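You operate a simulated robot arm through the tools that you are given. There is no shell and no other tool.

You run a simulated robot arm. Do the job below in one go: nothing can be reset, and whatever is moved stays where it is left.

TASK
Put things in order on the top of the test bench. At the end: the black dust cap stands where the white dust cap stood; the yellow medium gap gauge is on the green dish; the blue sensor stands where the beige filter stood; the white dust cap stands where the blue sensor stood; the beige filter is on the grey bench tray; whatever was shut is shut again. Leave all else as you found it, and nothing knocked over. Set down upright: beige filter.

The check looks at the end state, three seconds after you hand in, the way a careful person would. Anything else that was tipped, shoved, dropped, spilled or broken makes it a failure. A push-on lid holds only when it is set on centred and level and pressed home; a screw cap is set on level and turned clockwise until tight.

THE ROBOT
A 6-joint arm with a two-finger parallel gripper, fixed in place. Base frame: the origin is at the foot of the arm, x ahead of it, y to its left, z up; the work surface is at about z = 80. Units: cm, degrees, N and s.
With the tool pointing down near the work surface it reaches from about 24 to 64 cm from the base axis. Its first joint turns from -66.0 to 66.0 degrees. Payload 2.7 kg.
The TCP is the grasp point between the finger pads, 2.3 cm short of the fingertips. In the tool frame z runs along the fingers and y along their closing line. The gripper opens to 9.4 cm. The fingers are 3.8 cm wide and 1 cm thick; the gripper's body (5.4 by 9.6 cm) begins 3.9 cm behind the TCP.
Orientation is that of the tool frame in the base frame, as a unit quaternion [x, y, z, w]. With the fingers straight down and closing along the base's y, the tool's x points along the base's -x, its y along +y and its z along -z.

THE INTERFACE
- The arm moves only by the tool move_arm. Its argument "plan" is a list of rows, each an object of numbers (a shift or turn left out is 0, a gripper value left out holds the last): "dx", "dy", "dz": the shift along the tool's x, y, z in cm; "rx", "ry", "rz": the turn, a rotation vector about the tool's x, y, z in degrees; "claw": the finger opening in cm, from 0 to 9.4. In form: [{"dx": .., "dy": .., "dz": .., "rx": .., "ry": .., "rz": .., "claw": ..}, ...]. A call has 1 to 20 rows; each row is the pose to reach, as a shift and turn from the pose commanded when the call began, along the tool's axes at that moment. A row lasts 0.2 s, in which the tool goes at most 5 cm and 8.6 degrees; a call with a longer step from one row to the next is refused whole, and so is a gripper value outside its range. Where a pose cannot be reached the arm comes as near as it can. A force on the tool above 40 N (or 10 N above the force at the start of the call, whichever is more), or a blocked arm, ends the call early, and 0.2 s more pass. The fingers move at their own pace (about 4.5 cm/s each) and stop on an object; they squeeze with about 20 N. The grip force told is the motor's: it shows also when the fingers shut on nothing. Time passes only in rows, and 0.2 s behind the last, so rows that repeat a pose let the fingers close. It gives the time, the measured TCP pose, the force on the tool (base axes), the opening and the grip force at its end, in the units of the frame above (readings bear some noise), with the torque about the TCP (base axes, N m) and any sound that the robot's microphone picked up.
- Cameras (640 x 400 px; columns grow to the right, rows downward): "scene" is fixed at [9.37, -45.04, 140]; the picture's right is [0.57, -0.82, 0.00], its down [-0.50, -0.34, -0.80] and it looks along [0.66, 0.45, -0.60] (base axes); focal length 261 px, centre (320, 200). "wrist" rides on the gripper at [8.6, 1.6, -7.5] in the tool frame; the picture's right is [-0.18, 0.98, 0.00], its down [-0.58, -0.11, -0.81] and it looks along [-0.79, -0.15, 0.59] (tool axes); focal length 243 px, centre (320, 200).
- camera(camera): a new picture of that camera. No time passes.
- measure_at(camera, pixels): for up to 12 pixels [column, row] of the newest picture of that camera ("zoom" is the newest enlarged one), the place [x, y, z] in the base frame of the surface seen there, good to about 0.3 cm. No time passes.
- close_up(camera, box): a new picture of the part [left, top, right, bottom] of that camera's present view, enlarged. No time passes.
- job_done(): hands the job in; it is judged then, once.

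Leave the gripper open and the arm clear of the work at the hand-in unless told otherwise.

The tools are called after ">>>" by a JSON object that holds its "method" and its "body". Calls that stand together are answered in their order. move_arm: Moves the arm, as the interface text tells. Its arguments: {"type":"object","properties":{"plan":{"type":"array","items":{"type":"object","properties":{"dx":{"type":"number"},"dy":{"type":"number"},"dz":{"type":"number"},"rx":{"type":"number"},"ry":{"type":"number"},"rz":{"type":"number"},"claw":{"type":"number"}}}}},"required":["plan"]} The other tools are called the same way: camera (camera) takes a picture; measure_at (camera, pixels) gives the place of the surface under pixels of a picture; close_up (camera, box) takes an enlarged picture of a part of a camera's view; job_done () hands the job in.

At the start:

```text
time_s: 0.0
ee_pos: [33.58, -12.29, 125.18]
tool_rot: [0.0, 1.0, -0.001, 0.002]
wrist_force: [0.3, 0.1, -0.7]
moment: [0.01, 0.0, -0.01]
finger_gap: 9.43
grip_force: 0.0
```

scene: 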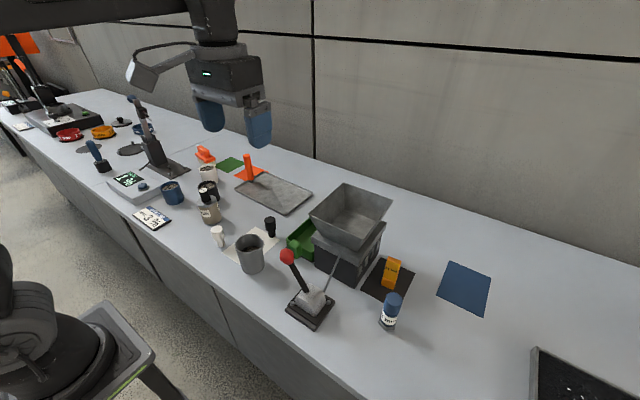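
wrist: 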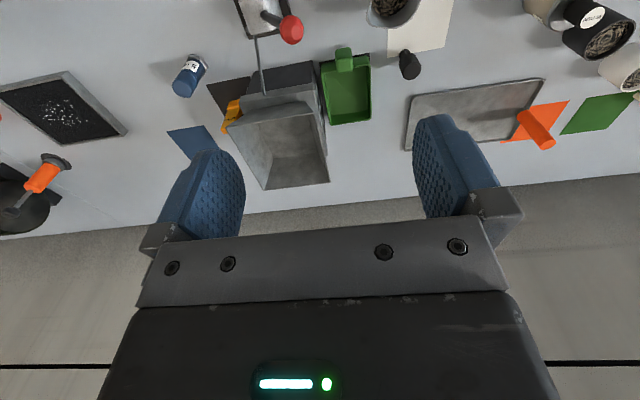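

I start by taking enlarged views of the bench to identify each object.

>>> {"method": "close_up", "body": {"camera": "scene", "box": [180, 140, 340, 240]}}

>>> {"method": "close_up", "body": {"camera": "scene", "box": [270, 180, 510, 330]}}

>>> {"method": "close_up", "body": {"camera": "scene", "box": [60, 80, 260, 205]}}

>>> {"method": "close_up", "body": {"camera": "scene", "box": [120, 150, 280, 250]}}

```text
4.00 times, centred on (260, 190) of scene
```

zoom: 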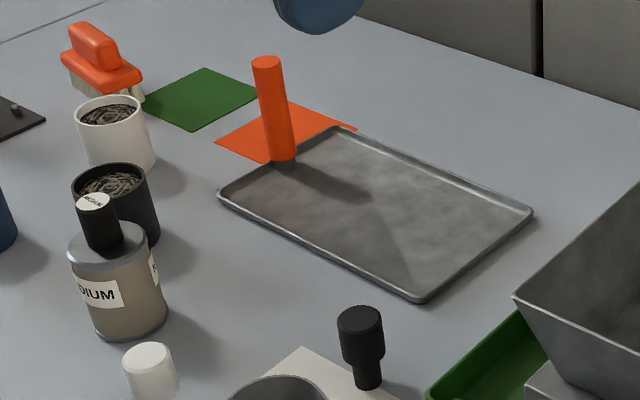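

```text
2.67 times, centred on (390, 255) of scene
```

zoom: 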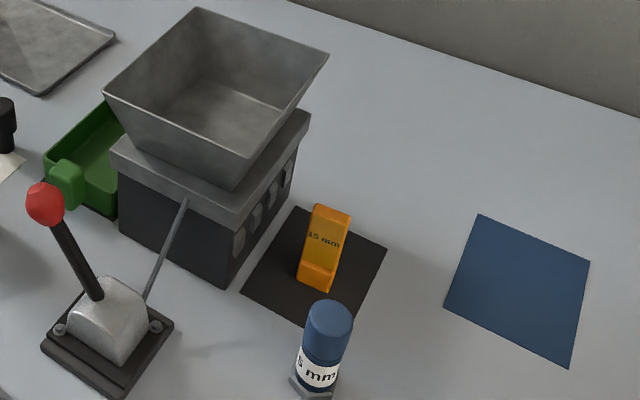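

```text
3.20 times, centred on (160, 142) of scene
```

zoom: 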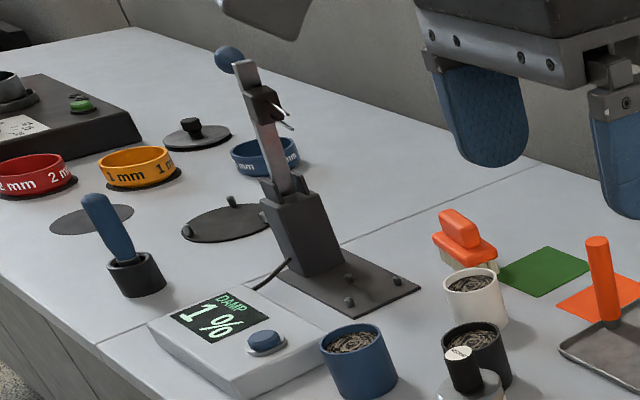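

```text
4.00 times, centred on (200, 200) of scene
```

zoom: 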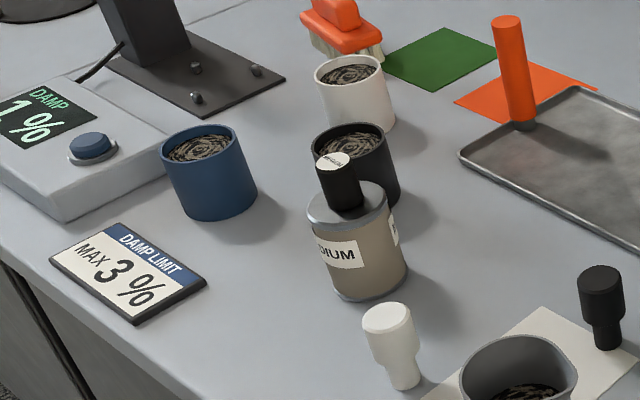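

I measure the main candidates to learn which are within reach, and zoom in on the far-left area and the right corner.

>>> {"method": "camera", "body": {"camera": "scene"}}

>>> {"method": "measure_at", "body": {"camera": "scene", "pixels": [[218, 231], [270, 221], [392, 265], [391, 298], [208, 210], [209, 186], [208, 171], [173, 190], [250, 240], [275, 193], [300, 238], [580, 375]]}}

>>> {"method": "measure_at", "body": {"camera": "scene", "pixels": [[465, 287], [230, 164], [205, 153], [70, 133], [103, 131], [144, 129], [122, 121], [102, 165], [152, 218], [130, 180], [335, 225], [310, 310]]}}

>>> {"method": "close_up", "body": {"camera": "scene", "box": [0, 30, 160, 150]}}

>>> {"method": "close_up", "body": {"camera": "scene", "box": [350, 240, 430, 340]}}

>>> {"method": "close_up", "body": {"camera": "wrist", "box": [0, 0, 640, 220]}}

```text
taken
```

scene: 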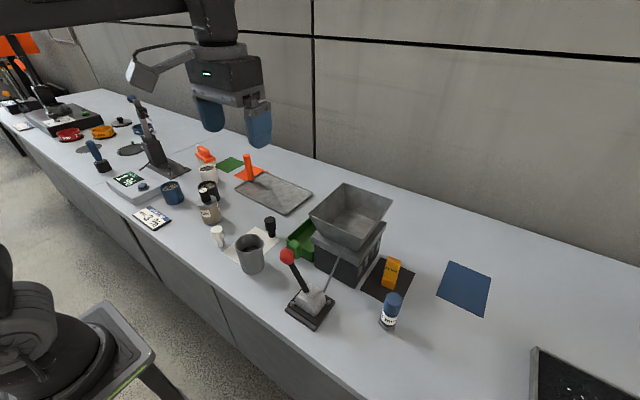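

```text
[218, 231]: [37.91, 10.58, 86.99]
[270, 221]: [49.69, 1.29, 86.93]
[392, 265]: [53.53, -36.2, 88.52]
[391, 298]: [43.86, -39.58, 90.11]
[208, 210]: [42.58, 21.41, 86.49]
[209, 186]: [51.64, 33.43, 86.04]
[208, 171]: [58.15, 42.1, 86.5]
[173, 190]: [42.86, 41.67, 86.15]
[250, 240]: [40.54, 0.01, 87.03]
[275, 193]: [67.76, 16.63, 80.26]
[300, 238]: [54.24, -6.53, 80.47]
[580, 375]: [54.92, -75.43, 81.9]
```

```text
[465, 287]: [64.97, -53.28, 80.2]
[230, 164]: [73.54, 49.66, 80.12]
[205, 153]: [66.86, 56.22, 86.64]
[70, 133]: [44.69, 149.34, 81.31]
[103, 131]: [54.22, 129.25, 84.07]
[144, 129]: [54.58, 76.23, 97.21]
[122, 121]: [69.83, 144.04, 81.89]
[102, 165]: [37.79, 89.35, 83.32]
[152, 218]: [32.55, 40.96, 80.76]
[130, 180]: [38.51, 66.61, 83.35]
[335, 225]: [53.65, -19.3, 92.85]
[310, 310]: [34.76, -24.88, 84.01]
```

```text
3.33 times, centred on (80, 90) of scene
```

zoom: 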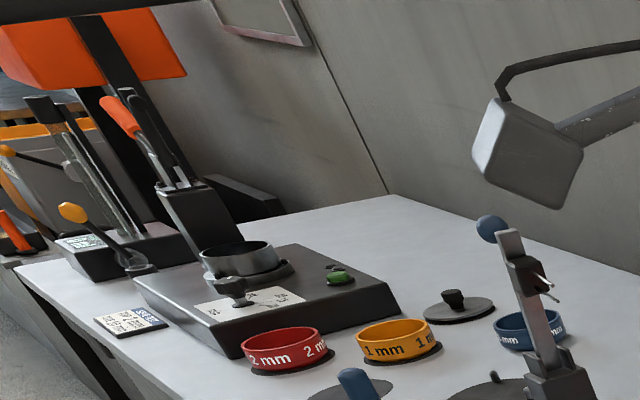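

```text
4.00 times, centred on (390, 290) of scene
```

zoom: 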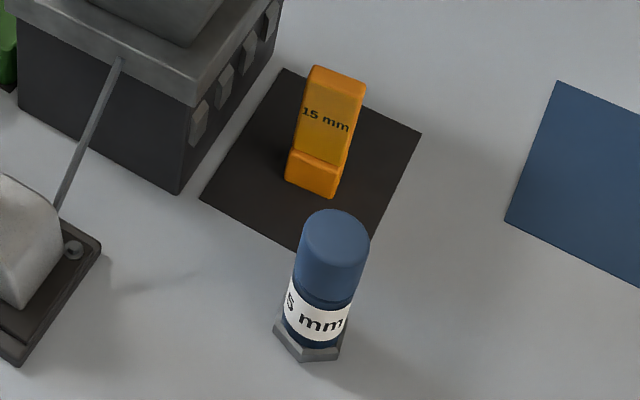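

```text
1.00 times, centred on (320, 110) of wrist (not enlarged: the box is as wide or as high as the picture)
```

zoom: 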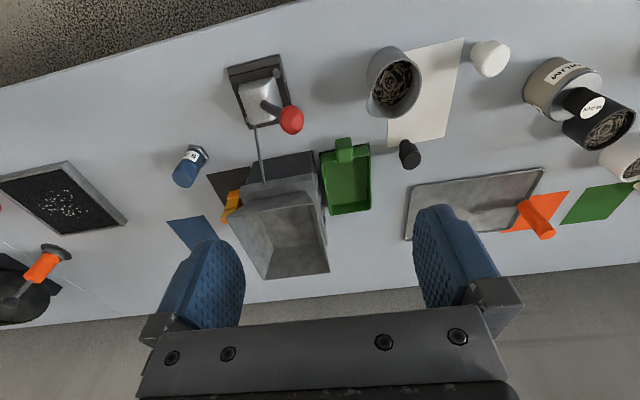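

The "dust caps" are the white and black mushroom shapes at (218,235) and (270,225). The blue cylinder at (390,310) is probably the sensor, the orange block at (392,273) the gauge, and the "MEDIUM" can at (210,212) probably the filter. I move the arm so the wrist camera gets a closer view of the left group.

>>> {"method": "move_arm", "body": {"plan": [{"dx": 0.6, "dy": 3.3, "dz": 1.8}, {"dx": 1.2, "dy": 6.6, "dz": 3.6}, {"dx": 1.8, "dy": 9.9, "dz": 5.4}, {"dx": 2.4, "dy": 13.2, "dz": 7.2}, {"dx": 3, "dy": 16.5, "dz": 9}, {"dx": 3.6, "dy": 19.8, "dz": 10.8}, {"dx": 4.2, "dy": 23.1, "dz": 12.6}, {"dx": 4.8, "dy": 26.4, "dz": 14.4}, {"dx": 5.4, "dy": 29.7, "dz": 16.2}, {"dx": 6, "dy": 33, "dz": 18}, {"dx": 6, "dy": 33, "dz": 18}]}}

>>> {"method": "camera", "body": {"camera": "wrist"}}

>>> {"method": "camera", "body": {"camera": "scene"}}

```text
time_s: 2.4
ee_pos: [27.92, 20.56, 107.07]
tool_rot: [0.001, 1.0, -0.001, 0.001]
wrist_force: [0.4, -0.7, 0.3]
moment: [-0.03, 0.01, 0.0]
finger_gap: 9.39
grip_force: 0.0
```

```text
taken
```

wrist: 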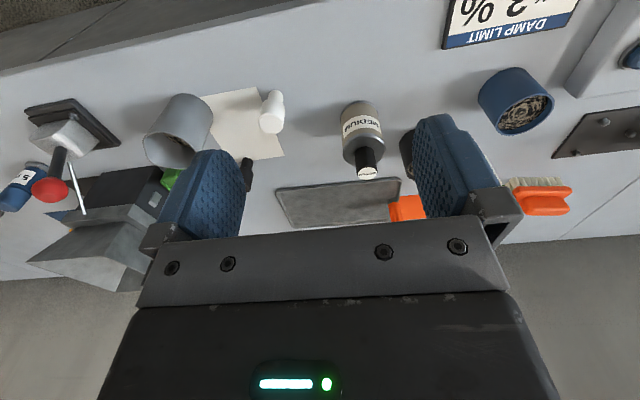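

```text
taken
```

scene: 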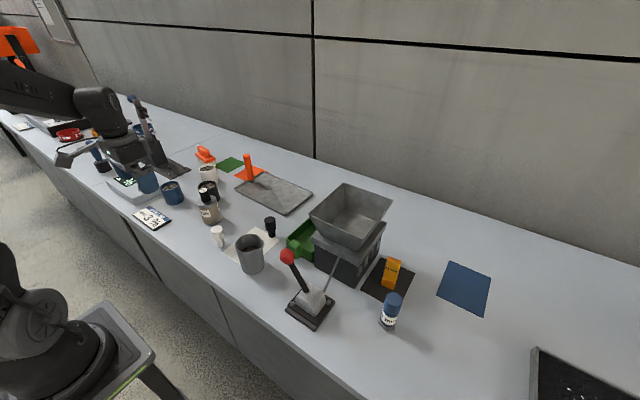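

The filter is the beige can at wrist pixel (362,135). I zoom in for details and measurements of it, the white cap and the tray.

>>> {"method": "close_up", "body": {"camera": "wrist", "box": [240, 80, 440, 205]}}

>>> {"method": "close_up", "body": {"camera": "wrist", "box": [0, 80, 300, 260]}}

>>> {"method": "close_up", "body": {"camera": "scene", "box": [180, 180, 300, 280]}}

```text
3.20 times, centred on (340, 142) of wrist
```

zoom: 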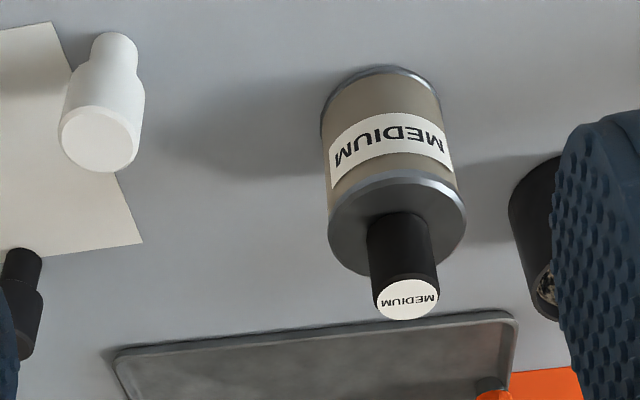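

```text
2.13 times, centred on (150, 170) of wrist
```

zoom: 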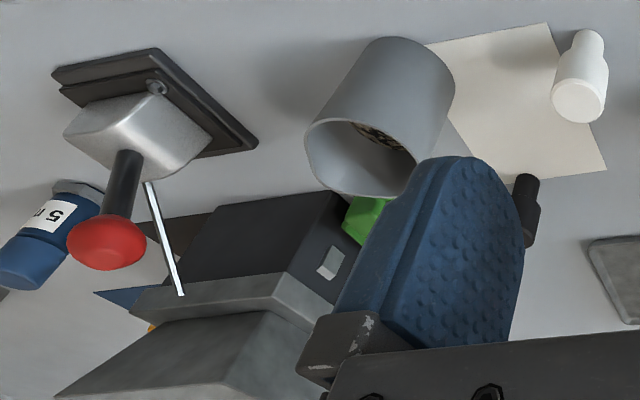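

```text
4.00 times, centred on (240, 230) of scene
```

zoom: 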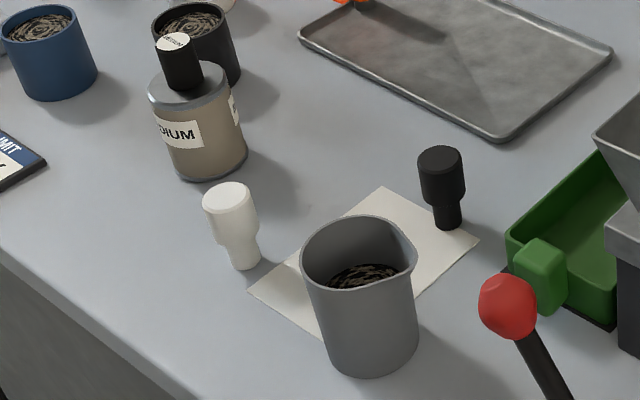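

I measure the filter, white cap and black cap edges in the zoom picture to locate their axes.

>>> {"method": "measure_at", "body": {"camera": "zoom", "pixels": [[151, 100], [227, 92], [190, 100], [205, 177], [178, 170], [244, 155], [172, 41], [178, 75], [166, 145], [238, 130], [182, 110], [200, 75]]}}

>>> {"method": "measure_at", "body": {"camera": "zoom", "pixels": [[229, 192], [206, 203], [251, 196], [230, 225], [244, 267], [232, 262], [260, 256], [244, 250], [440, 157], [441, 190], [448, 215], [447, 228]]}}

>>> {"method": "measure_at", "body": {"camera": "zoom", "pixels": [[498, 141], [300, 35], [612, 60], [495, 128], [360, 20], [540, 60], [430, 60], [560, 240], [590, 300], [515, 235], [540, 260], [600, 160]]}}

```text
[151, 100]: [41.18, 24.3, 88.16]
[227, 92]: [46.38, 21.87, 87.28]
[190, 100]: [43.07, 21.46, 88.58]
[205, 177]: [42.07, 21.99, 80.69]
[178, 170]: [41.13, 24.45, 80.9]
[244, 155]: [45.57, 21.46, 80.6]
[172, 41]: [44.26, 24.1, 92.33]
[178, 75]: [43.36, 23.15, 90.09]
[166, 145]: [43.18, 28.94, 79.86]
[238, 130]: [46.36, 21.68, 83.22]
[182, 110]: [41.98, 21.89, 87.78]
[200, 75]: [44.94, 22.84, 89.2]
```

```text
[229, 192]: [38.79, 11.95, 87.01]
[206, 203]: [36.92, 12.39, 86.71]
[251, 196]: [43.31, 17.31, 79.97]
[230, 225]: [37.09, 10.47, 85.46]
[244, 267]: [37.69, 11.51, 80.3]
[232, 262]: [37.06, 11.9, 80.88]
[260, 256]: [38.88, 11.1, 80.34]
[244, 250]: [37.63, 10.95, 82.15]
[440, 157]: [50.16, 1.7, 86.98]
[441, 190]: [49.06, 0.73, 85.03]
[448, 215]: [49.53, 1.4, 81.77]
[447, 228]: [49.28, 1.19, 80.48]
```

```text
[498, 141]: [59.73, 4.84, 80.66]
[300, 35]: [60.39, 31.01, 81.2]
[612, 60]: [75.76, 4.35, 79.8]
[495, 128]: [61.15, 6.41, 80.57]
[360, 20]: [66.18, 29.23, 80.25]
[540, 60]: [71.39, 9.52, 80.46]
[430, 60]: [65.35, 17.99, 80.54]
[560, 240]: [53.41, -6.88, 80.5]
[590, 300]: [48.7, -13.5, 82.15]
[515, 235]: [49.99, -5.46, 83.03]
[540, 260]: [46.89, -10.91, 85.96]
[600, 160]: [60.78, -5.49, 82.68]
```

Filter axis comes out at about (44.2, 24.2), radius 3.07, rim top at z≈88.5, knob top at 92.3. White cap ≈ (38.2, 11.7) and black cap ≈ (50.0, 1.85). Before moving to the right side I check the heights of the tall machine parts.

>>> {"method": "measure_at", "body": {"camera": "scene", "pixels": [[345, 186], [312, 216], [388, 203], [352, 247], [287, 257], [336, 260], [320, 290], [294, 292], [391, 262], [390, 285], [245, 165], [250, 237]]}}

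>>> {"method": "close_up", "body": {"camera": "scene", "box": [270, 200, 350, 250]}}

```text
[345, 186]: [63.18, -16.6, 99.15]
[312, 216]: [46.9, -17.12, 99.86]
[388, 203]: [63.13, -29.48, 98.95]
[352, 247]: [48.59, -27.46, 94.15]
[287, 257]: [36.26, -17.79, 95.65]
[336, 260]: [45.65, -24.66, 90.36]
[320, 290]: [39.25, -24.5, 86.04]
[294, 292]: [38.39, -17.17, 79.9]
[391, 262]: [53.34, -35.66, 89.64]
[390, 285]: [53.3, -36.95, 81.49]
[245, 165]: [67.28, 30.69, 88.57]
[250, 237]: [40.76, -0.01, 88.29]
```

```text
8.00 times, centred on (310, 225) of scene
```

zoom: 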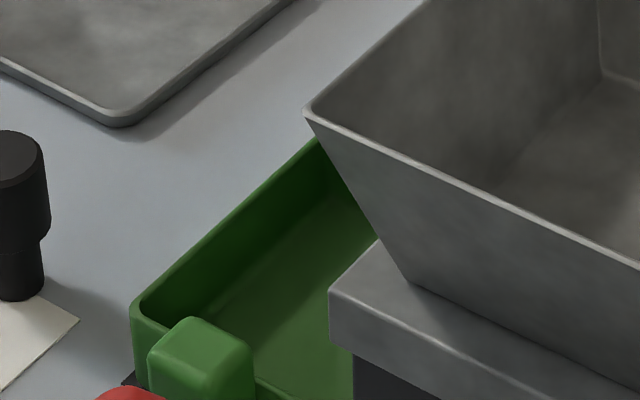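

Everything on the right stays below z≈100, so I traverse at z≈107 to look at the sensor, gauge and dish from the wrist camera.

>>> {"method": "move_arm", "body": {"plan": [{"dx": -0.2, "dy": -4, "dz": 0}, {"dx": -0.2, "dy": -8, "dz": 0}, {"dx": -0.2, "dy": -12, "dz": 0}, {"dx": -0.2, "dy": -16, "dz": 0}, {"dx": -0.2, "dy": -20, "dz": 0}, {"dx": -0.2, "dy": -24, "dz": 0}, {"dx": -0.2, "dy": -28, "dz": 0}, {"dx": -0.2, "dy": -32, "dz": 0}, {"dx": -0.2, "dy": -36, "dz": 0}, {"dx": -0.2, "dy": -40, "dz": 0}, {"dx": -0.2, "dy": -44, "dz": 0}, {"dx": -0.2, "dy": -48, "dz": 0}, {"dx": -0.2, "dy": -52, "dz": 0}, {"dx": -0.2, "dy": -56, "dz": 0}, {"dx": -0.2, "dy": -56, "dz": 0}]}}

>>> {"method": "camera", "body": {"camera": "wrist"}}

>>> {"method": "close_up", "body": {"camera": "scene", "box": [180, 140, 340, 240]}}

```text
time_s: 5.6
ee_pos: [27.85, -35.48, 107.11]
tool_rot: [0.0, 1.0, -0.001, 0.001]
wrist_force: [0.4, -0.3, 0.7]
moment: [-0.05, 0.01, 0.0]
finger_gap: 9.4
grip_force: 0.1
```

```text
taken
```

wrist: 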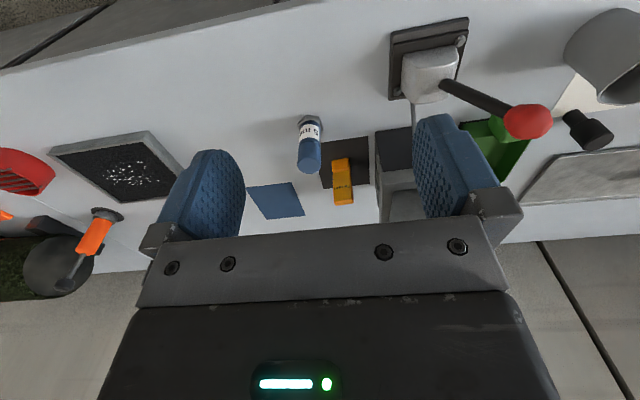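

```text
4.00 times, centred on (260, 190) of scene
```

zoom: 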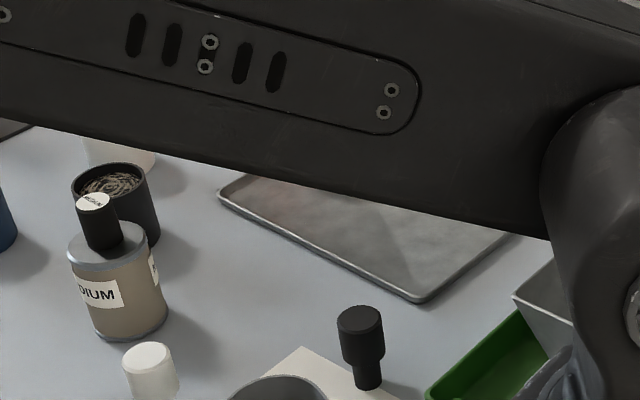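

Now I zoom the wrist view on the sensor and gauge (pixels (310,145) and (343,180)).

>>> {"method": "close_up", "body": {"camera": "wrist", "box": [250, 100, 410, 220]}}

>>> {"method": "measure_at", "body": {"camera": "wrist", "pixels": [[310, 168], [299, 150], [321, 150], [310, 150], [311, 130], [311, 118], [343, 200], [334, 180], [352, 180], [343, 168], [337, 163], [350, 163]]}}

```text
3.33 times, centred on (330, 160) of wrist
```

zoom: 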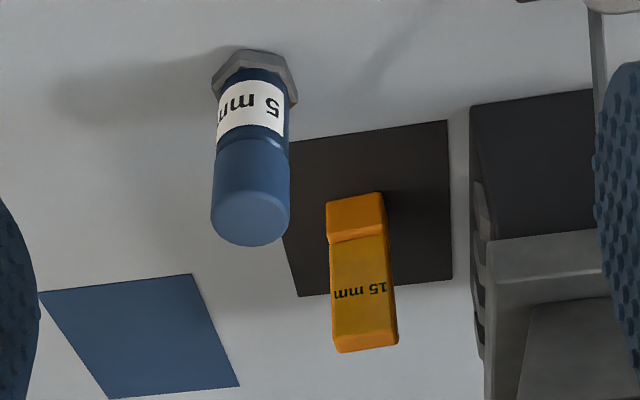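

```text
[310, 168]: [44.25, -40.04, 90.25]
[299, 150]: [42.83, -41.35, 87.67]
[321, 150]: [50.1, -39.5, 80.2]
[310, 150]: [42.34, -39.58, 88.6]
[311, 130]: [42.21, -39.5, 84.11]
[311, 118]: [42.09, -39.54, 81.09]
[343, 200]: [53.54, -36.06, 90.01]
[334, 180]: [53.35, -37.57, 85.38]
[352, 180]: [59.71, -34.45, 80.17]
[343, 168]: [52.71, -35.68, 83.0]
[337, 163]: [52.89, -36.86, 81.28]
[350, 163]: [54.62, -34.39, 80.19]
```

I measure finer points in the zoom picture for the sensor top, hex base and the gauge faces.

>>> {"method": "measure_at", "body": {"camera": "zoom", "pixels": [[250, 218], [214, 220], [287, 215], [250, 243], [251, 165], [256, 92], [256, 60], [214, 82], [295, 98], [220, 165], [286, 165], [240, 52]]}}

>>> {"method": "measure_at", "body": {"camera": "zoom", "pixels": [[338, 348], [396, 340], [365, 345], [333, 300], [390, 295], [330, 243], [384, 233], [328, 205], [380, 196], [355, 218], [393, 320], [365, 325]]}}

>>> {"method": "measure_at", "body": {"camera": "wrist", "pixels": [[528, 120], [430, 75], [395, 95], [400, 30], [465, 22], [414, 110], [468, 40], [480, 150], [495, 150], [505, 160], [590, 130], [600, 125]]}}

```text
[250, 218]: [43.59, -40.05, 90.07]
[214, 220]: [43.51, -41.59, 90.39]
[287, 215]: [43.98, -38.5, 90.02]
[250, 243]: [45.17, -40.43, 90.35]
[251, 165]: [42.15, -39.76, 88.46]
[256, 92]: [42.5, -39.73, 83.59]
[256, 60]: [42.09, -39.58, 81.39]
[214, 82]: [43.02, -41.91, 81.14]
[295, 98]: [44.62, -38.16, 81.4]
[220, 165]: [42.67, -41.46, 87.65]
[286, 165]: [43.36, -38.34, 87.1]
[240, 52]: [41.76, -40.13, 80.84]
```

```text
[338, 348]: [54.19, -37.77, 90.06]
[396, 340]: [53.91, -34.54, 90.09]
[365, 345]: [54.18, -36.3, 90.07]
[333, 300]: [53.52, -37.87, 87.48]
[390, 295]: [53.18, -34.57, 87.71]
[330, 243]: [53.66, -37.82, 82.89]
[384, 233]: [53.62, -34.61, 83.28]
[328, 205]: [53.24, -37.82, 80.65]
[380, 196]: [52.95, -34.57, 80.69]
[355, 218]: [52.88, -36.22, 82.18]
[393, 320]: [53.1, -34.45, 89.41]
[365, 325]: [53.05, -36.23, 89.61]
```

```text
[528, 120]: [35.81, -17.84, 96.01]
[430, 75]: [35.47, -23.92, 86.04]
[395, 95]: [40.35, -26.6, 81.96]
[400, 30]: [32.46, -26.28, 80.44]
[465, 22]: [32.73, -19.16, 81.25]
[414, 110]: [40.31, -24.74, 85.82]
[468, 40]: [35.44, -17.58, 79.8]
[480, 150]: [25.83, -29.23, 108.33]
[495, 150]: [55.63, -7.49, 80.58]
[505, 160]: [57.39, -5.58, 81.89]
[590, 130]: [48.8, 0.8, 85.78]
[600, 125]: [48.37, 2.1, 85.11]
```

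Sensor axis ≈ (43.7, -40.0), radius 1.6, top 90.1. The gauge spans y −37.85…−34.55 with its front face at x≈53 and top at z 90. Next I look at the green dish and the black cap from the wrist.

>>> {"method": "move_arm", "body": {"plan": [{"dy": 4}, {"dy": 8}, {"dy": 12}, {"dy": 16}, {"dy": 20}, {"dy": 24}, {"dy": 28}, {"dy": 30}, {"dy": 30}]}}

>>> {"method": "camera", "body": {"camera": "wrist"}}

>>> {"method": "close_up", "body": {"camera": "wrist", "box": [240, 60, 420, 210]}}

```text
time_s: 7.6
ee_pos: [27.95, -5.19, 107.31]
tool_rot: [0.001, 1.0, -0.001, 0.001]
wrist_force: [-0.7, -0.4, -0.6]
moment: [0.02, -0.01, 0.0]
finger_gap: 9.4
grip_force: 0.0
```

```text
taken
```

wrist: 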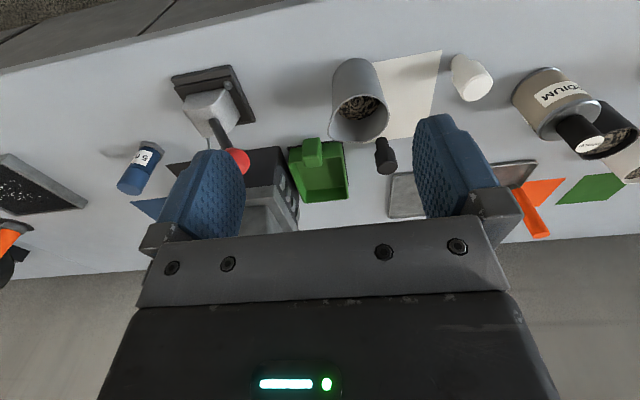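

```text
2.67 times, centred on (330, 135) of wrist
```

zoom: 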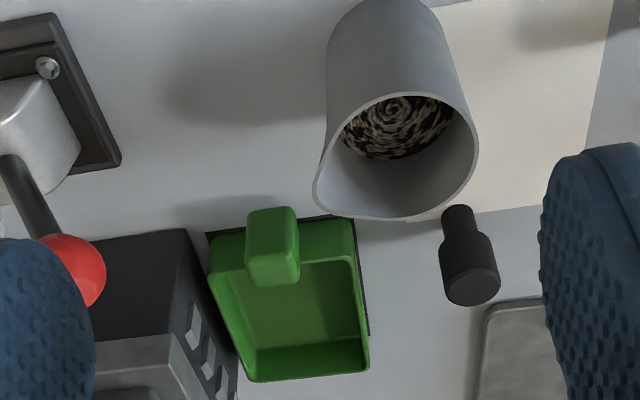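

I measure the dish's rim and floor, and the black cap, in this zoom.

>>> {"method": "measure_at", "body": {"camera": "zoom", "pixels": [[210, 265], [250, 380], [370, 366], [355, 225], [300, 300], [265, 335], [350, 330], [300, 340], [290, 375], [270, 270], [345, 270], [255, 300]]}}

>>> {"method": "measure_at", "body": {"camera": "zoom", "pixels": [[472, 288], [449, 290], [497, 283], [465, 250], [444, 250], [490, 250], [458, 215], [446, 215], [472, 213], [400, 210], [350, 30], [430, 20]]}}

>>> {"method": "measure_at", "body": {"camera": "wrist", "pixels": [[470, 85], [482, 85], [466, 62], [590, 140], [580, 125], [535, 100], [555, 85], [268, 175], [262, 230], [290, 200], [400, 190], [480, 190]]}}

```text
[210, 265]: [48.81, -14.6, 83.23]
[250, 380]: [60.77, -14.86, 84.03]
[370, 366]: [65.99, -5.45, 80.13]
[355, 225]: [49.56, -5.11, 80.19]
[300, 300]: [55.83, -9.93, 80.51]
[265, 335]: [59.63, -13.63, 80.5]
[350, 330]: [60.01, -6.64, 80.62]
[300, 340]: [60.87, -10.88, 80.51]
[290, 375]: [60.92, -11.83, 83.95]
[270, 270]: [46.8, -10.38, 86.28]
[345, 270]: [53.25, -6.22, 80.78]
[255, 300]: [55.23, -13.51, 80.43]
```

```text
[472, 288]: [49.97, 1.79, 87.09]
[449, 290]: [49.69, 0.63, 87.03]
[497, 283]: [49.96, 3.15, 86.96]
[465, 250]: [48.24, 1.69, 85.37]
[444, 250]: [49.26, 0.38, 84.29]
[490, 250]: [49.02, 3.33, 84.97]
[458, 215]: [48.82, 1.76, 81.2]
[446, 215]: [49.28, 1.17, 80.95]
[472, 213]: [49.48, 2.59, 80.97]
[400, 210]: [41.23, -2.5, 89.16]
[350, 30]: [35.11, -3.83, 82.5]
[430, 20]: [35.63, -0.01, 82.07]
```

```text
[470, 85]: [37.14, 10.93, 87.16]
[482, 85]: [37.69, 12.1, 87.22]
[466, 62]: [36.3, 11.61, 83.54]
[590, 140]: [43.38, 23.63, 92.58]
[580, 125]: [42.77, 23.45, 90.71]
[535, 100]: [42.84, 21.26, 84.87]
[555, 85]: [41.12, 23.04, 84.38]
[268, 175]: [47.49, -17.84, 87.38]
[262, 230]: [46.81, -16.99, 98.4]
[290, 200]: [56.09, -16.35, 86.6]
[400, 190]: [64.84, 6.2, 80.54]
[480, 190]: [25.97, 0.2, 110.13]
```

Dish interior centre ≈ (55.3, -10), floor z 80.5; black cap axis ≈ (49.75, 1.85). First job is the filter: I go above it at z≈102 with the gripper yawed 28.7° so it closes across the radial line.

>>> {"method": "move_arm", "body": {"plan": [{"dx": -1.6, "dy": 2.9, "dz": 0.5, "rz": -2.9}, {"dx": -3.2, "dy": 5.9, "dz": 1.0, "rz": -5.7}, {"dx": -4.9, "dy": 8.8, "dz": 1.6, "rz": -8.6}, {"dx": -6.5, "dy": 11.8, "dz": 2.1, "rz": -11.5}, {"dx": -8.1, "dy": 14.7, "dz": 2.6, "rz": -14.3}, {"dx": -9.7, "dy": 17.6, "dz": 3.2, "rz": -17.2}, {"dx": -11.4, "dy": 20.6, "dz": 3.7, "rz": -20.1}, {"dx": -13.0, "dy": 23.5, "dz": 4.2, "rz": -23.0}, {"dx": -14.6, "dy": 26.5, "dz": 4.8, "rz": -25.8}, {"dx": -16.25, "dy": 29.4, "dz": 5.3, "rz": -28.7}, {"dx": -16.25, "dy": 29.4, "dz": 5.3, "rz": -28.7}]}}

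>>> {"method": "camera", "body": {"camera": "wrist"}}

>>> {"method": "camera", "body": {"camera": "scene"}}

```text
time_s: 10.0
ee_pos: [44.28, 24.03, 101.72]
tool_rot: [-0.247, 0.969, -0.002, 0.0]
wrist_force: [0.6, -0.4, 0.4]
moment: [0.01, -0.02, 0.01]
finger_gap: 9.37
grip_force: 0.0
```

```text
taken
```

wrist: 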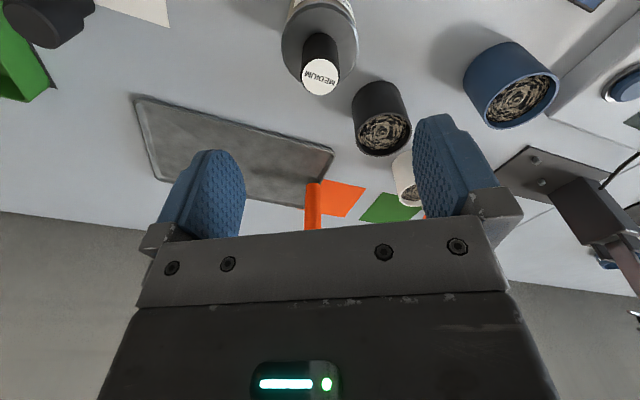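

```text
taken
```

scene: 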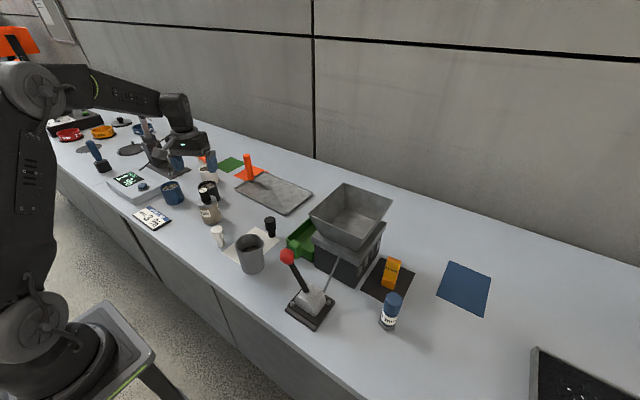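

I measure the filter's knob top (320,77) and rim from this closer view.

>>> {"method": "measure_at", "body": {"camera": "wrist", "pixels": [[320, 77], [304, 79], [337, 74], [284, 52], [356, 45], [320, 92], [295, 75], [350, 65], [318, 40], [305, 20], [340, 20], [321, 60]]}}

>>> {"method": "close_up", "body": {"camera": "wrist", "box": [240, 0, 440, 125]}}

```text
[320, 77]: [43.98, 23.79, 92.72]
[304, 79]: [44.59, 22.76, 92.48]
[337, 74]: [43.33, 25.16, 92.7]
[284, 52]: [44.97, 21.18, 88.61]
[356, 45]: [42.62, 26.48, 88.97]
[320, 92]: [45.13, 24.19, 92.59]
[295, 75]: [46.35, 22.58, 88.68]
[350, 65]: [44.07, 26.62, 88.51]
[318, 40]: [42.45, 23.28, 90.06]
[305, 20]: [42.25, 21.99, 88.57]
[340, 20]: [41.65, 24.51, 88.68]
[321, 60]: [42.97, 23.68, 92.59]
```

```text
3.20 times, centred on (340, 62) of wrist
```

zoom: 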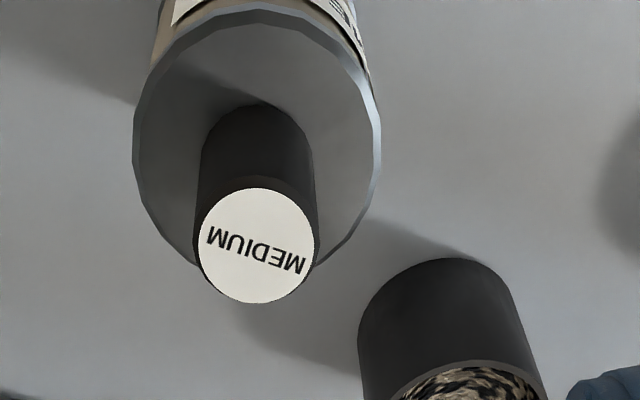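

Filter axis refined to ≈(44.05, 24.0), knob top 92.6, rim top 88.65. I tilt the tool 20° (fingers outward) at this height; that gives the reach I need at the tray while the can stays upright.

>>> {"method": "move_arm", "body": {"plan": [{"ry": -6.7}, {"ry": -13.4}, {"ry": -20}, {"ry": -20}]}}

```text
time_s: 11.0
ee_pos: [44.22, 24.11, 101.77]
tool_rot: [-0.244, 0.954, 0.042, 0.17]
wrist_force: [-0.4, -0.2, -0.2]
moment: [-0.01, -0.02, -0.01]
finger_gap: 9.41
grip_force: 0.0
```

Tilt is right (tool z ≈ [0.30, 0.16, −0.94]). I descend straight down 12.5 cm to z≈89.3, fingers open around the rim.

>>> {"method": "move_arm", "body": {"plan": [{"dx": 1.1, "dz": 2.9}, {"dx": 2.2, "dz": 5.8}, {"dx": 3.3, "dz": 8.7}, {"dx": 4.0, "dz": 10.5}, {"dx": 4.45, "dz": 11.65}, {"dx": 4.45, "dz": 11.65}]}}

>>> {"method": "camera", "body": {"camera": "scene"}}

>>> {"method": "close_up", "body": {"camera": "scene", "box": [150, 130, 290, 240]}}

```text
time_s: 12.4
ee_pos: [44.07, 23.95, 89.41]
tool_rot: [-0.244, 0.954, 0.042, 0.168]
wrist_force: [0.5, -0.6, -0.4]
moment: [0.01, 0.02, 0.03]
finger_gap: 9.41
grip_force: 0.1
```

```text
taken
```

scene: 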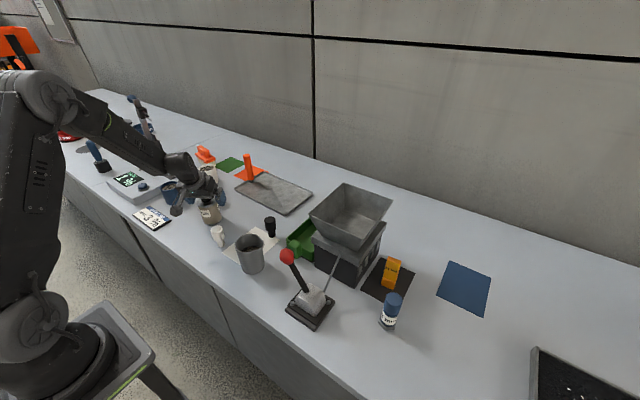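

```text
3.64 times, centred on (220, 185) of scene
```

zoom: 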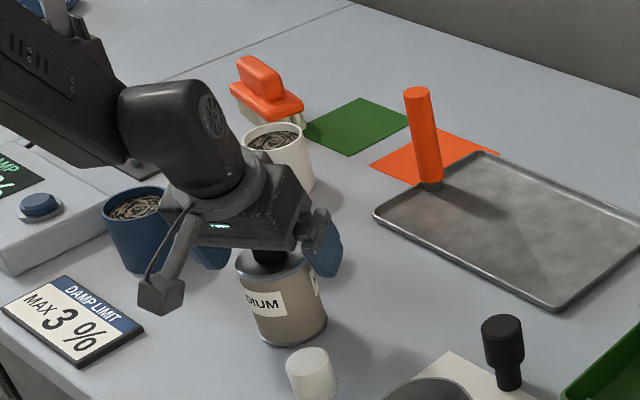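

The fingers straddle the rim with no contact. I close the gripper and let it settle.

>>> {"method": "move_arm", "body": {"plan": [{"claw": 7.5}, {"claw": 6.6}, {"claw": 5.0}, {"claw": 5.0}, {"claw": 5.0}]}}

>>> {"method": "close_up", "body": {"camera": "scene", "box": [150, 130, 290, 240]}}

```text
time_s: 13.6
ee_pos: [44.0, 23.88, 89.35]
tool_rot: [-0.243, 0.954, 0.042, 0.169]
wrist_force: [0.4, 0.8, 0.1]
moment: [0.07, 0.02, 0.0]
finger_gap: 5.9
grip_force: 19.8
```

```text
3.64 times, centred on (220, 185) of scene
```

zoom: 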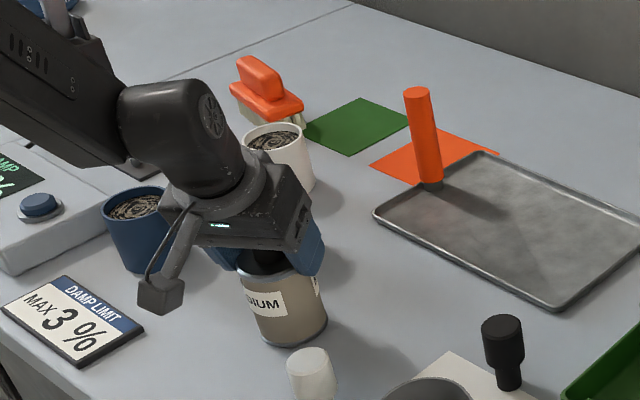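

Gripped at 5.9 cm with 19.8 N. I lift slowly, straight up 10 cm.

>>> {"method": "move_arm", "body": {"plan": [{"dx": -0.17, "dz": -0.47}, {"dx": -0.34, "dz": -0.94}, {"dx": -0.86, "dz": -2.35}, {"dx": -1.54, "dz": -4.23}, {"dx": -2.4, "dz": -6.6}, {"dx": -3.42, "dz": -9.4}, {"dx": -3.42, "dz": -9.4}]}}

>>> {"method": "camera", "body": {"camera": "scene"}}

>>> {"method": "close_up", "body": {"camera": "scene", "box": [150, 110, 290, 220]}}

```text
time_s: 15.2
ee_pos: [44.06, 23.98, 99.38]
tool_rot: [-0.244, 0.954, 0.042, 0.169]
wrist_force: [0.0, -1.5, -2.1]
moment: [0.0, -0.02, -0.01]
finger_gap: 5.9
grip_force: 20.0
```

```text
taken
```

scene: 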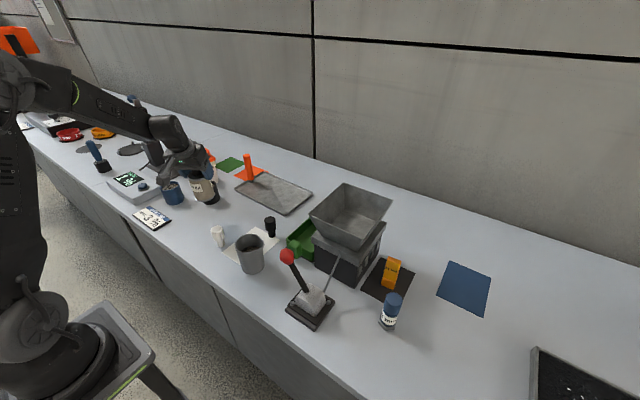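

```text
3.64 times, centred on (220, 165) of scene
```

zoom: 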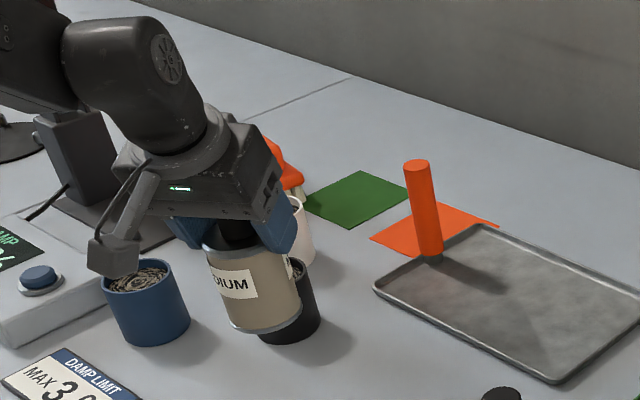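

The can hangs steadily. I swing it across to above the tray at about (64.7, 10), rotating the yaw by −20° and holding the same tilt.

>>> {"method": "move_arm", "body": {"plan": [{"dx": -0.8, "dy": -1.6, "dz": 0.28, "rx": 0.5, "rz": 1.4}, {"dx": -1.95, "dy": -4.0, "dz": 0.71, "rx": 1.24, "rz": 3.4}, {"dx": -3.3, "dy": -6.8, "dz": 1.2, "rx": 2.1, "rz": 5.8}, {"dx": -4.65, "dy": -9.64, "dz": 1.7, "rx": 3.0, "rz": 8.2}, {"dx": -6.0, "dy": -12.4, "dz": 2.18, "rx": 3.8, "rz": 10.5}, {"dx": -7.35, "dy": -15.2, "dz": 2.67, "rx": 4.7, "rz": 12.9}, {"dx": -8.7, "dy": -18.0, "dz": 3.17, "rx": 5.55, "rz": 15.3}, {"dx": -9.9, "dy": -20.5, "dz": 3.6, "rx": 6.3, "rz": 17.4}, {"dx": -10.7, "dy": -22.17, "dz": 3.9, "rx": 6.84, "rz": 18.8}, {"dx": -10.7, "dy": -22.17, "dz": 3.9, "rx": 6.84, "rz": 18.8}]}}

>>> {"method": "camera", "body": {"camera": "wrist"}}

>>> {"method": "close_up", "body": {"camera": "scene", "box": [200, 110, 360, 230]}}

```text
time_s: 17.4
ee_pos: [64.67, 9.94, 99.42]
tool_rot: [-0.074, 0.982, 0.013, 0.174]
wrist_force: [0.2, 0.5, -1.3]
moment: [-0.02, 0.01, 0.0]
finger_gap: 5.89
grip_force: 20.4
```

```text
taken
```

wrist: 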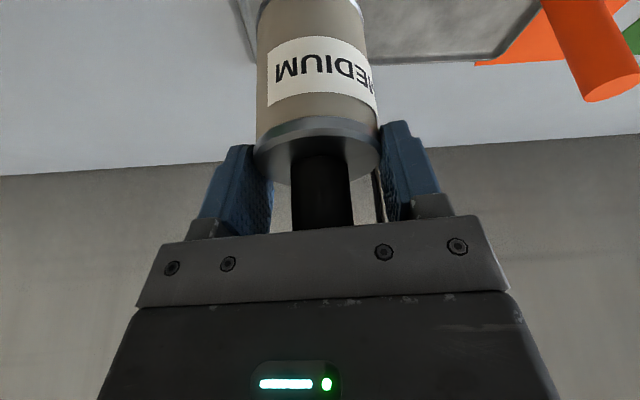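

```text
3.33 times, centred on (280, 170) of scene
```

zoom: 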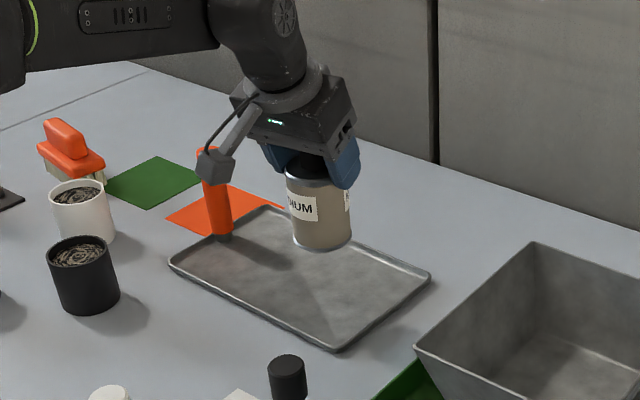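

Position reached well. I lower it to just above the tray (TCP z≈90.2), shifting 1 cm inward from the rim.

>>> {"method": "move_arm", "body": {"plan": [{"dx": -0.6, "dy": 0.4, "dz": 0.2}, {"dx": -0.6, "dy": 0.84, "dz": 1.8}, {"dx": 0.1, "dy": 0.84, "dz": 3.7}, {"dx": 0.9, "dy": 0.84, "dz": 5.8}, {"dx": 1.5, "dy": 0.84, "dz": 7.5}, {"dx": 2.07, "dy": 0.84, "dz": 9.04}, {"dx": 2.07, "dy": 0.84, "dz": 9.04}]}}

>>> {"method": "close_up", "body": {"camera": "scene", "box": [220, 130, 340, 220]}}

```text
time_s: 19.0
ee_pos: [65.73, 10.84, 90.22]
tool_rot: [-0.074, 0.982, 0.012, 0.174]
wrist_force: [0.3, 0.2, -2.8]
moment: [0.03, -0.02, 0.01]
finger_gap: 5.92
grip_force: 19.9
```

```text
4.44 times, centred on (280, 175) of scene
```

zoom: 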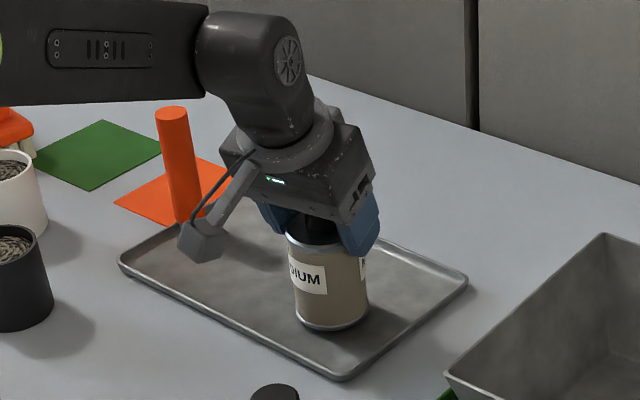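

It is upright and just above the tray floor. I ease down 0.4 cm and read the force.

>>> {"method": "move_arm", "body": {"plan": [{"dx": 0.05, "dz": 0.14}, {"dx": 0.1, "dz": 0.28}, {"dx": 0.137, "dz": 0.376}]}}

```text
time_s: 19.8
ee_pos: [65.59, 10.95, 89.7]
tool_rot: [-0.074, 0.982, 0.012, 0.174]
wrist_force: [-0.3, 0.5, 0.0]
moment: [0.01, 0.04, 0.02]
finger_gap: 5.9
grip_force: 20.0
```

Force changed from −2.8 to 0 N, so the base is about touching. One more small step to confirm.

>>> {"method": "move_arm", "body": {"plan": [{"dx": 0.034, "dz": 0.094}, {"dx": 0.068, "dz": 0.188}, {"dx": 0.068, "dz": 0.188}]}}

>>> {"method": "close_up", "body": {"camera": "scene", "box": [250, 160, 320, 215]}}

```text
time_s: 20.6
ee_pos: [65.73, 10.88, 89.87]
tool_rot: [-0.075, 0.981, 0.012, 0.176]
wrist_force: [-3.9, -0.6, 11.8]
moment: [0.06, 0.53, 0.01]
finger_gap: 5.88
grip_force: 20.1
```

```text
7.27 times, centred on (285, 188) of scene
```

zoom: 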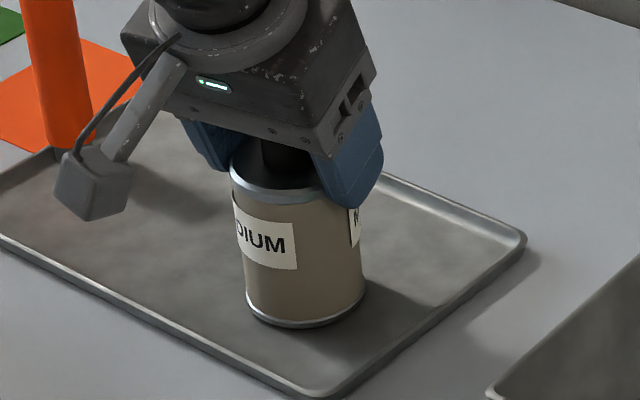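

Firm contact (11.8 N). I back off 0.15 cm and open the fingers, holding still.

>>> {"method": "move_arm", "body": {"plan": [{"dx": -0.05, "dz": -0.14}, {"dx": -0.05, "dz": -0.14, "claw": 6.3}, {"dx": -0.05, "dz": -0.14, "claw": 7.0}, {"dx": -0.05, "dz": -0.14, "claw": 9.4}, {"dx": -0.05, "dz": -0.14, "claw": 9.4}, {"dx": -0.05, "dz": -0.14, "claw": 9.4}]}}

>>> {"method": "close_up", "body": {"camera": "scene", "box": [250, 160, 320, 215]}}

```text
time_s: 22.0
ee_pos: [65.75, 10.9, 89.81]
tool_rot: [-0.074, 0.982, 0.012, 0.174]
wrist_force: [-0.2, -0.5, 0.1]
moment: [0.04, 0.02, -0.01]
finger_gap: 9.41
grip_force: 0.0
```

```text
7.27 times, centred on (285, 188) of scene
```

zoom: 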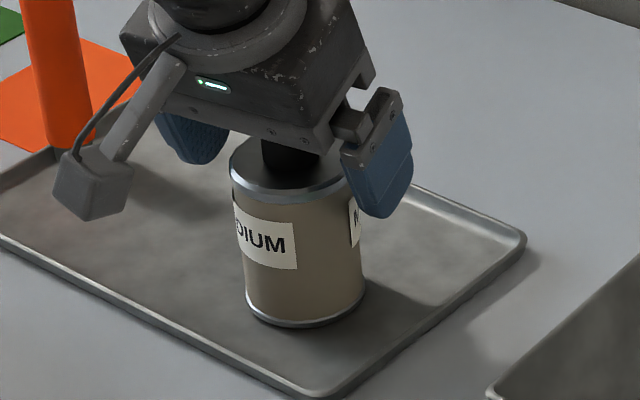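

Released and standing upright. I retreat straight up 14 cm.

>>> {"method": "move_arm", "body": {"plan": [{"dx": -0.34, "dz": -0.94}, {"dx": -1.03, "dz": -2.82}, {"dx": -2.05, "dz": -5.64}, {"dx": -3.4, "dz": -9.4}, {"dx": -4.79, "dz": -13.16}, {"dx": -4.79, "dz": -13.16}]}}

>>> {"method": "close_up", "body": {"camera": "scene", "box": [180, 130, 340, 240]}}

>>> {"method": "measure_at", "body": {"camera": "zoom", "pixels": [[10, 10]]}}

```text
time_s: 23.4
ee_pos: [65.62, 11.08, 103.74]
tool_rot: [-0.074, 0.982, 0.012, 0.174]
wrist_force: [0.6, 0.8, 0.6]
moment: [-0.01, 0.03, -0.03]
finger_gap: 9.39
grip_force: 0.1
```

```text
3.64 times, centred on (260, 185) of scene
```

zoom: 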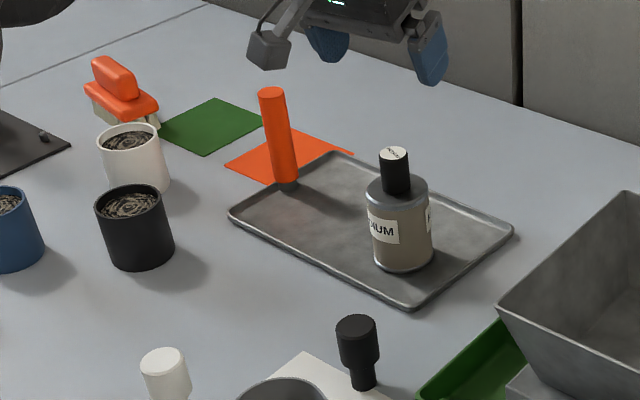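

```text
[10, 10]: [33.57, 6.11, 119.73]
```

The filter stands on the tray with the orange tool untouched. I pull the arm back inward and up while removing the tilt.

>>> {"method": "move_arm", "body": {"plan": [{"dx": 2.2, "dz": -2.2, "ry": 2}, {"dx": 5.2, "dz": -4.2, "ry": 5}, {"dx": 8.3, "dz": -6, "ry": 8}, {"dx": 11.5, "dz": -7.8, "ry": 11}, {"dx": 14.8, "dz": -9.6, "ry": 14}, {"dx": 18.3, "dz": -11.4, "ry": 17}, {"dx": 21.8, "dz": -13.25, "ry": 20}, {"dx": 21.8, "dz": -13.25, "ry": 20}]}}

>>> {"method": "camera", "body": {"camera": "wrist"}}

```text
time_s: 25.2
ee_pos: [40.88, 7.22, 108.77]
tool_rot: [-0.075, 0.997, 0.0, 0.001]
wrist_force: [-1.2, -0.2, 0.7]
moment: [-0.02, 0.02, 0.02]
finger_gap: 9.4
grip_force: 0.1
```

```text
taken
```

wrist: 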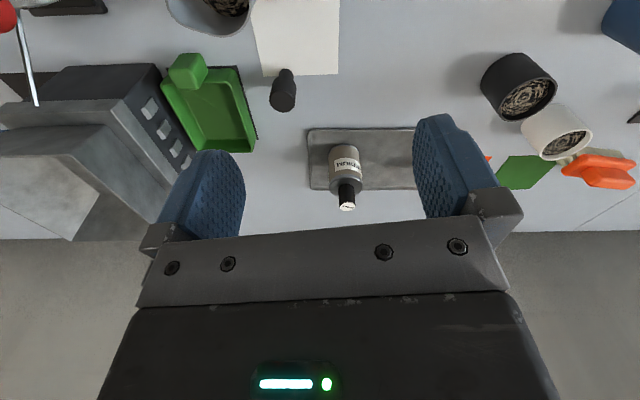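

Next the blue sensor. I travel at z≈108.7 over to (43.7, −40), turning the yaw to the sensor's azimuth (−42.5°), then drop to z≈102.

>>> {"method": "move_arm", "body": {"plan": [{"dx": 0.33, "dy": -3.6, "rz": 3.9}, {"dx": 0.66, "dy": -7.2, "rz": 7.9}, {"dx": 0.98, "dy": -10.9, "rz": 11.8}, {"dx": 1.31, "dy": -14.5, "rz": 15.7}, {"dx": 1.64, "dy": -18.1, "rz": 19.7}, {"dx": 1.97, "dy": -21.7, "rz": 23.6}, {"dx": 2.3, "dy": -25.4, "rz": 27.5}, {"dx": 2.63, "dy": -29.0, "rz": 31.4}, {"dx": 2.96, "dy": -32.6, "rz": 35.4}, {"dx": 3.28, "dy": -36.2, "rz": 39.3}, {"dx": 3.6, "dy": -39.9, "rz": 43.2}, {"dx": 3.94, "dy": -43.5, "rz": 47.2}, {"dx": 4.27, "dy": -47.1, "rz": 51.1, "dz": 0.5}, {"dx": 4.27, "dy": -47.1, "rz": 51.1, "dz": 3.5, "claw": 6.5}, {"dx": 4.27, "dy": -47.1, "rz": 51.1, "dz": 6.7, "claw": 6.5}, {"dx": 4.27, "dy": -47.1, "rz": 51.1, "dz": 6.7, "claw": 6.5}]}}

>>> {"method": "camera", "body": {"camera": "wrist"}}

>>> {"method": "close_up", "body": {"camera": "wrist", "box": [240, 0, 440, 125]}}

>>> {"method": "close_up", "body": {"camera": "scene", "box": [330, 220, 450, 340]}}

```text
time_s: 28.6
ee_pos: [43.76, -39.91, 102.14]
tool_rot: [0.362, 0.932, 0.0, 0.0]
wrist_force: [0.3, -0.2, 0.1]
moment: [0.02, 0.01, -0.04]
finger_gap: 6.51
grip_force: 0.0
```

```text
taken
```

wrist: 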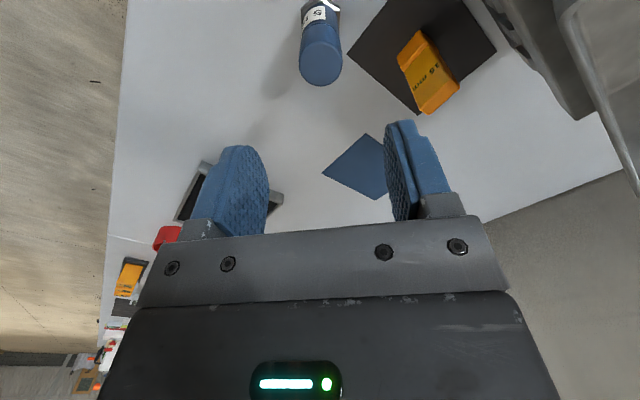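

```text
3.20 times, centred on (340, 62) of wrist
```

zoom: 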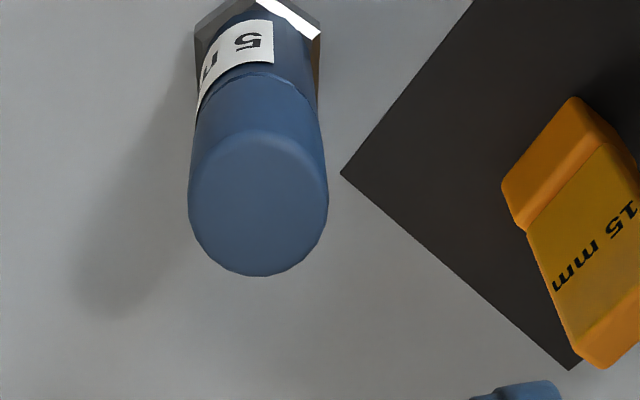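

```text
3.33 times, centred on (390, 280) of scene
```

zoom: 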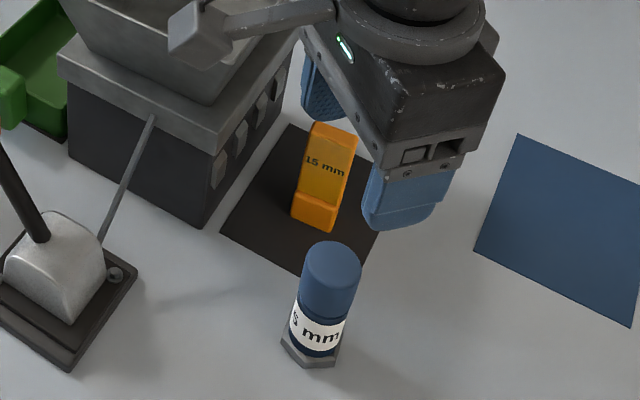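

I measure the sensor's top face in the wrist picture (face centre ≈ (321,64)).

>>> {"method": "measure_at", "body": {"camera": "wrist", "pixels": [[321, 64], [301, 63], [340, 64], [321, 83], [321, 45], [310, 50], [332, 50], [310, 77], [332, 77], [320, 35], [304, 35], [337, 33]]}}

>>> {"method": "measure_at", "body": {"camera": "zoom", "pixels": [[330, 265], [303, 262], [359, 266], [330, 300], [318, 335], [318, 355], [284, 348], [340, 358], [312, 366], [334, 128], [325, 180], [315, 205]]}}

```text
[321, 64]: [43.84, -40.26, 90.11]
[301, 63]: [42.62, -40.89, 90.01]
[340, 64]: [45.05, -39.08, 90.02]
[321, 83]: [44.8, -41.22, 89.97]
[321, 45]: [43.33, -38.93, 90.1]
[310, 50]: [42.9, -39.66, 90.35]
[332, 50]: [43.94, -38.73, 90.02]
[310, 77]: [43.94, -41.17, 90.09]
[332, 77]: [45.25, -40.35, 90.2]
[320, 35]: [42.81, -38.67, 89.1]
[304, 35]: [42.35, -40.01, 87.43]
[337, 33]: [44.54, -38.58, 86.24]
```

```text
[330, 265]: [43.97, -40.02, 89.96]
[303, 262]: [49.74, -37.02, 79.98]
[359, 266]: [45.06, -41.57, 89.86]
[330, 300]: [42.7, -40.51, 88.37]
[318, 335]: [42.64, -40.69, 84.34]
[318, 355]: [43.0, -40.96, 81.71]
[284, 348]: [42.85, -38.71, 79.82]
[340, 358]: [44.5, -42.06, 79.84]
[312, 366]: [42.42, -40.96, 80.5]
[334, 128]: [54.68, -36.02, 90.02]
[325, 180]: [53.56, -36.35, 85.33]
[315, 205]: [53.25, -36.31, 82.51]
```

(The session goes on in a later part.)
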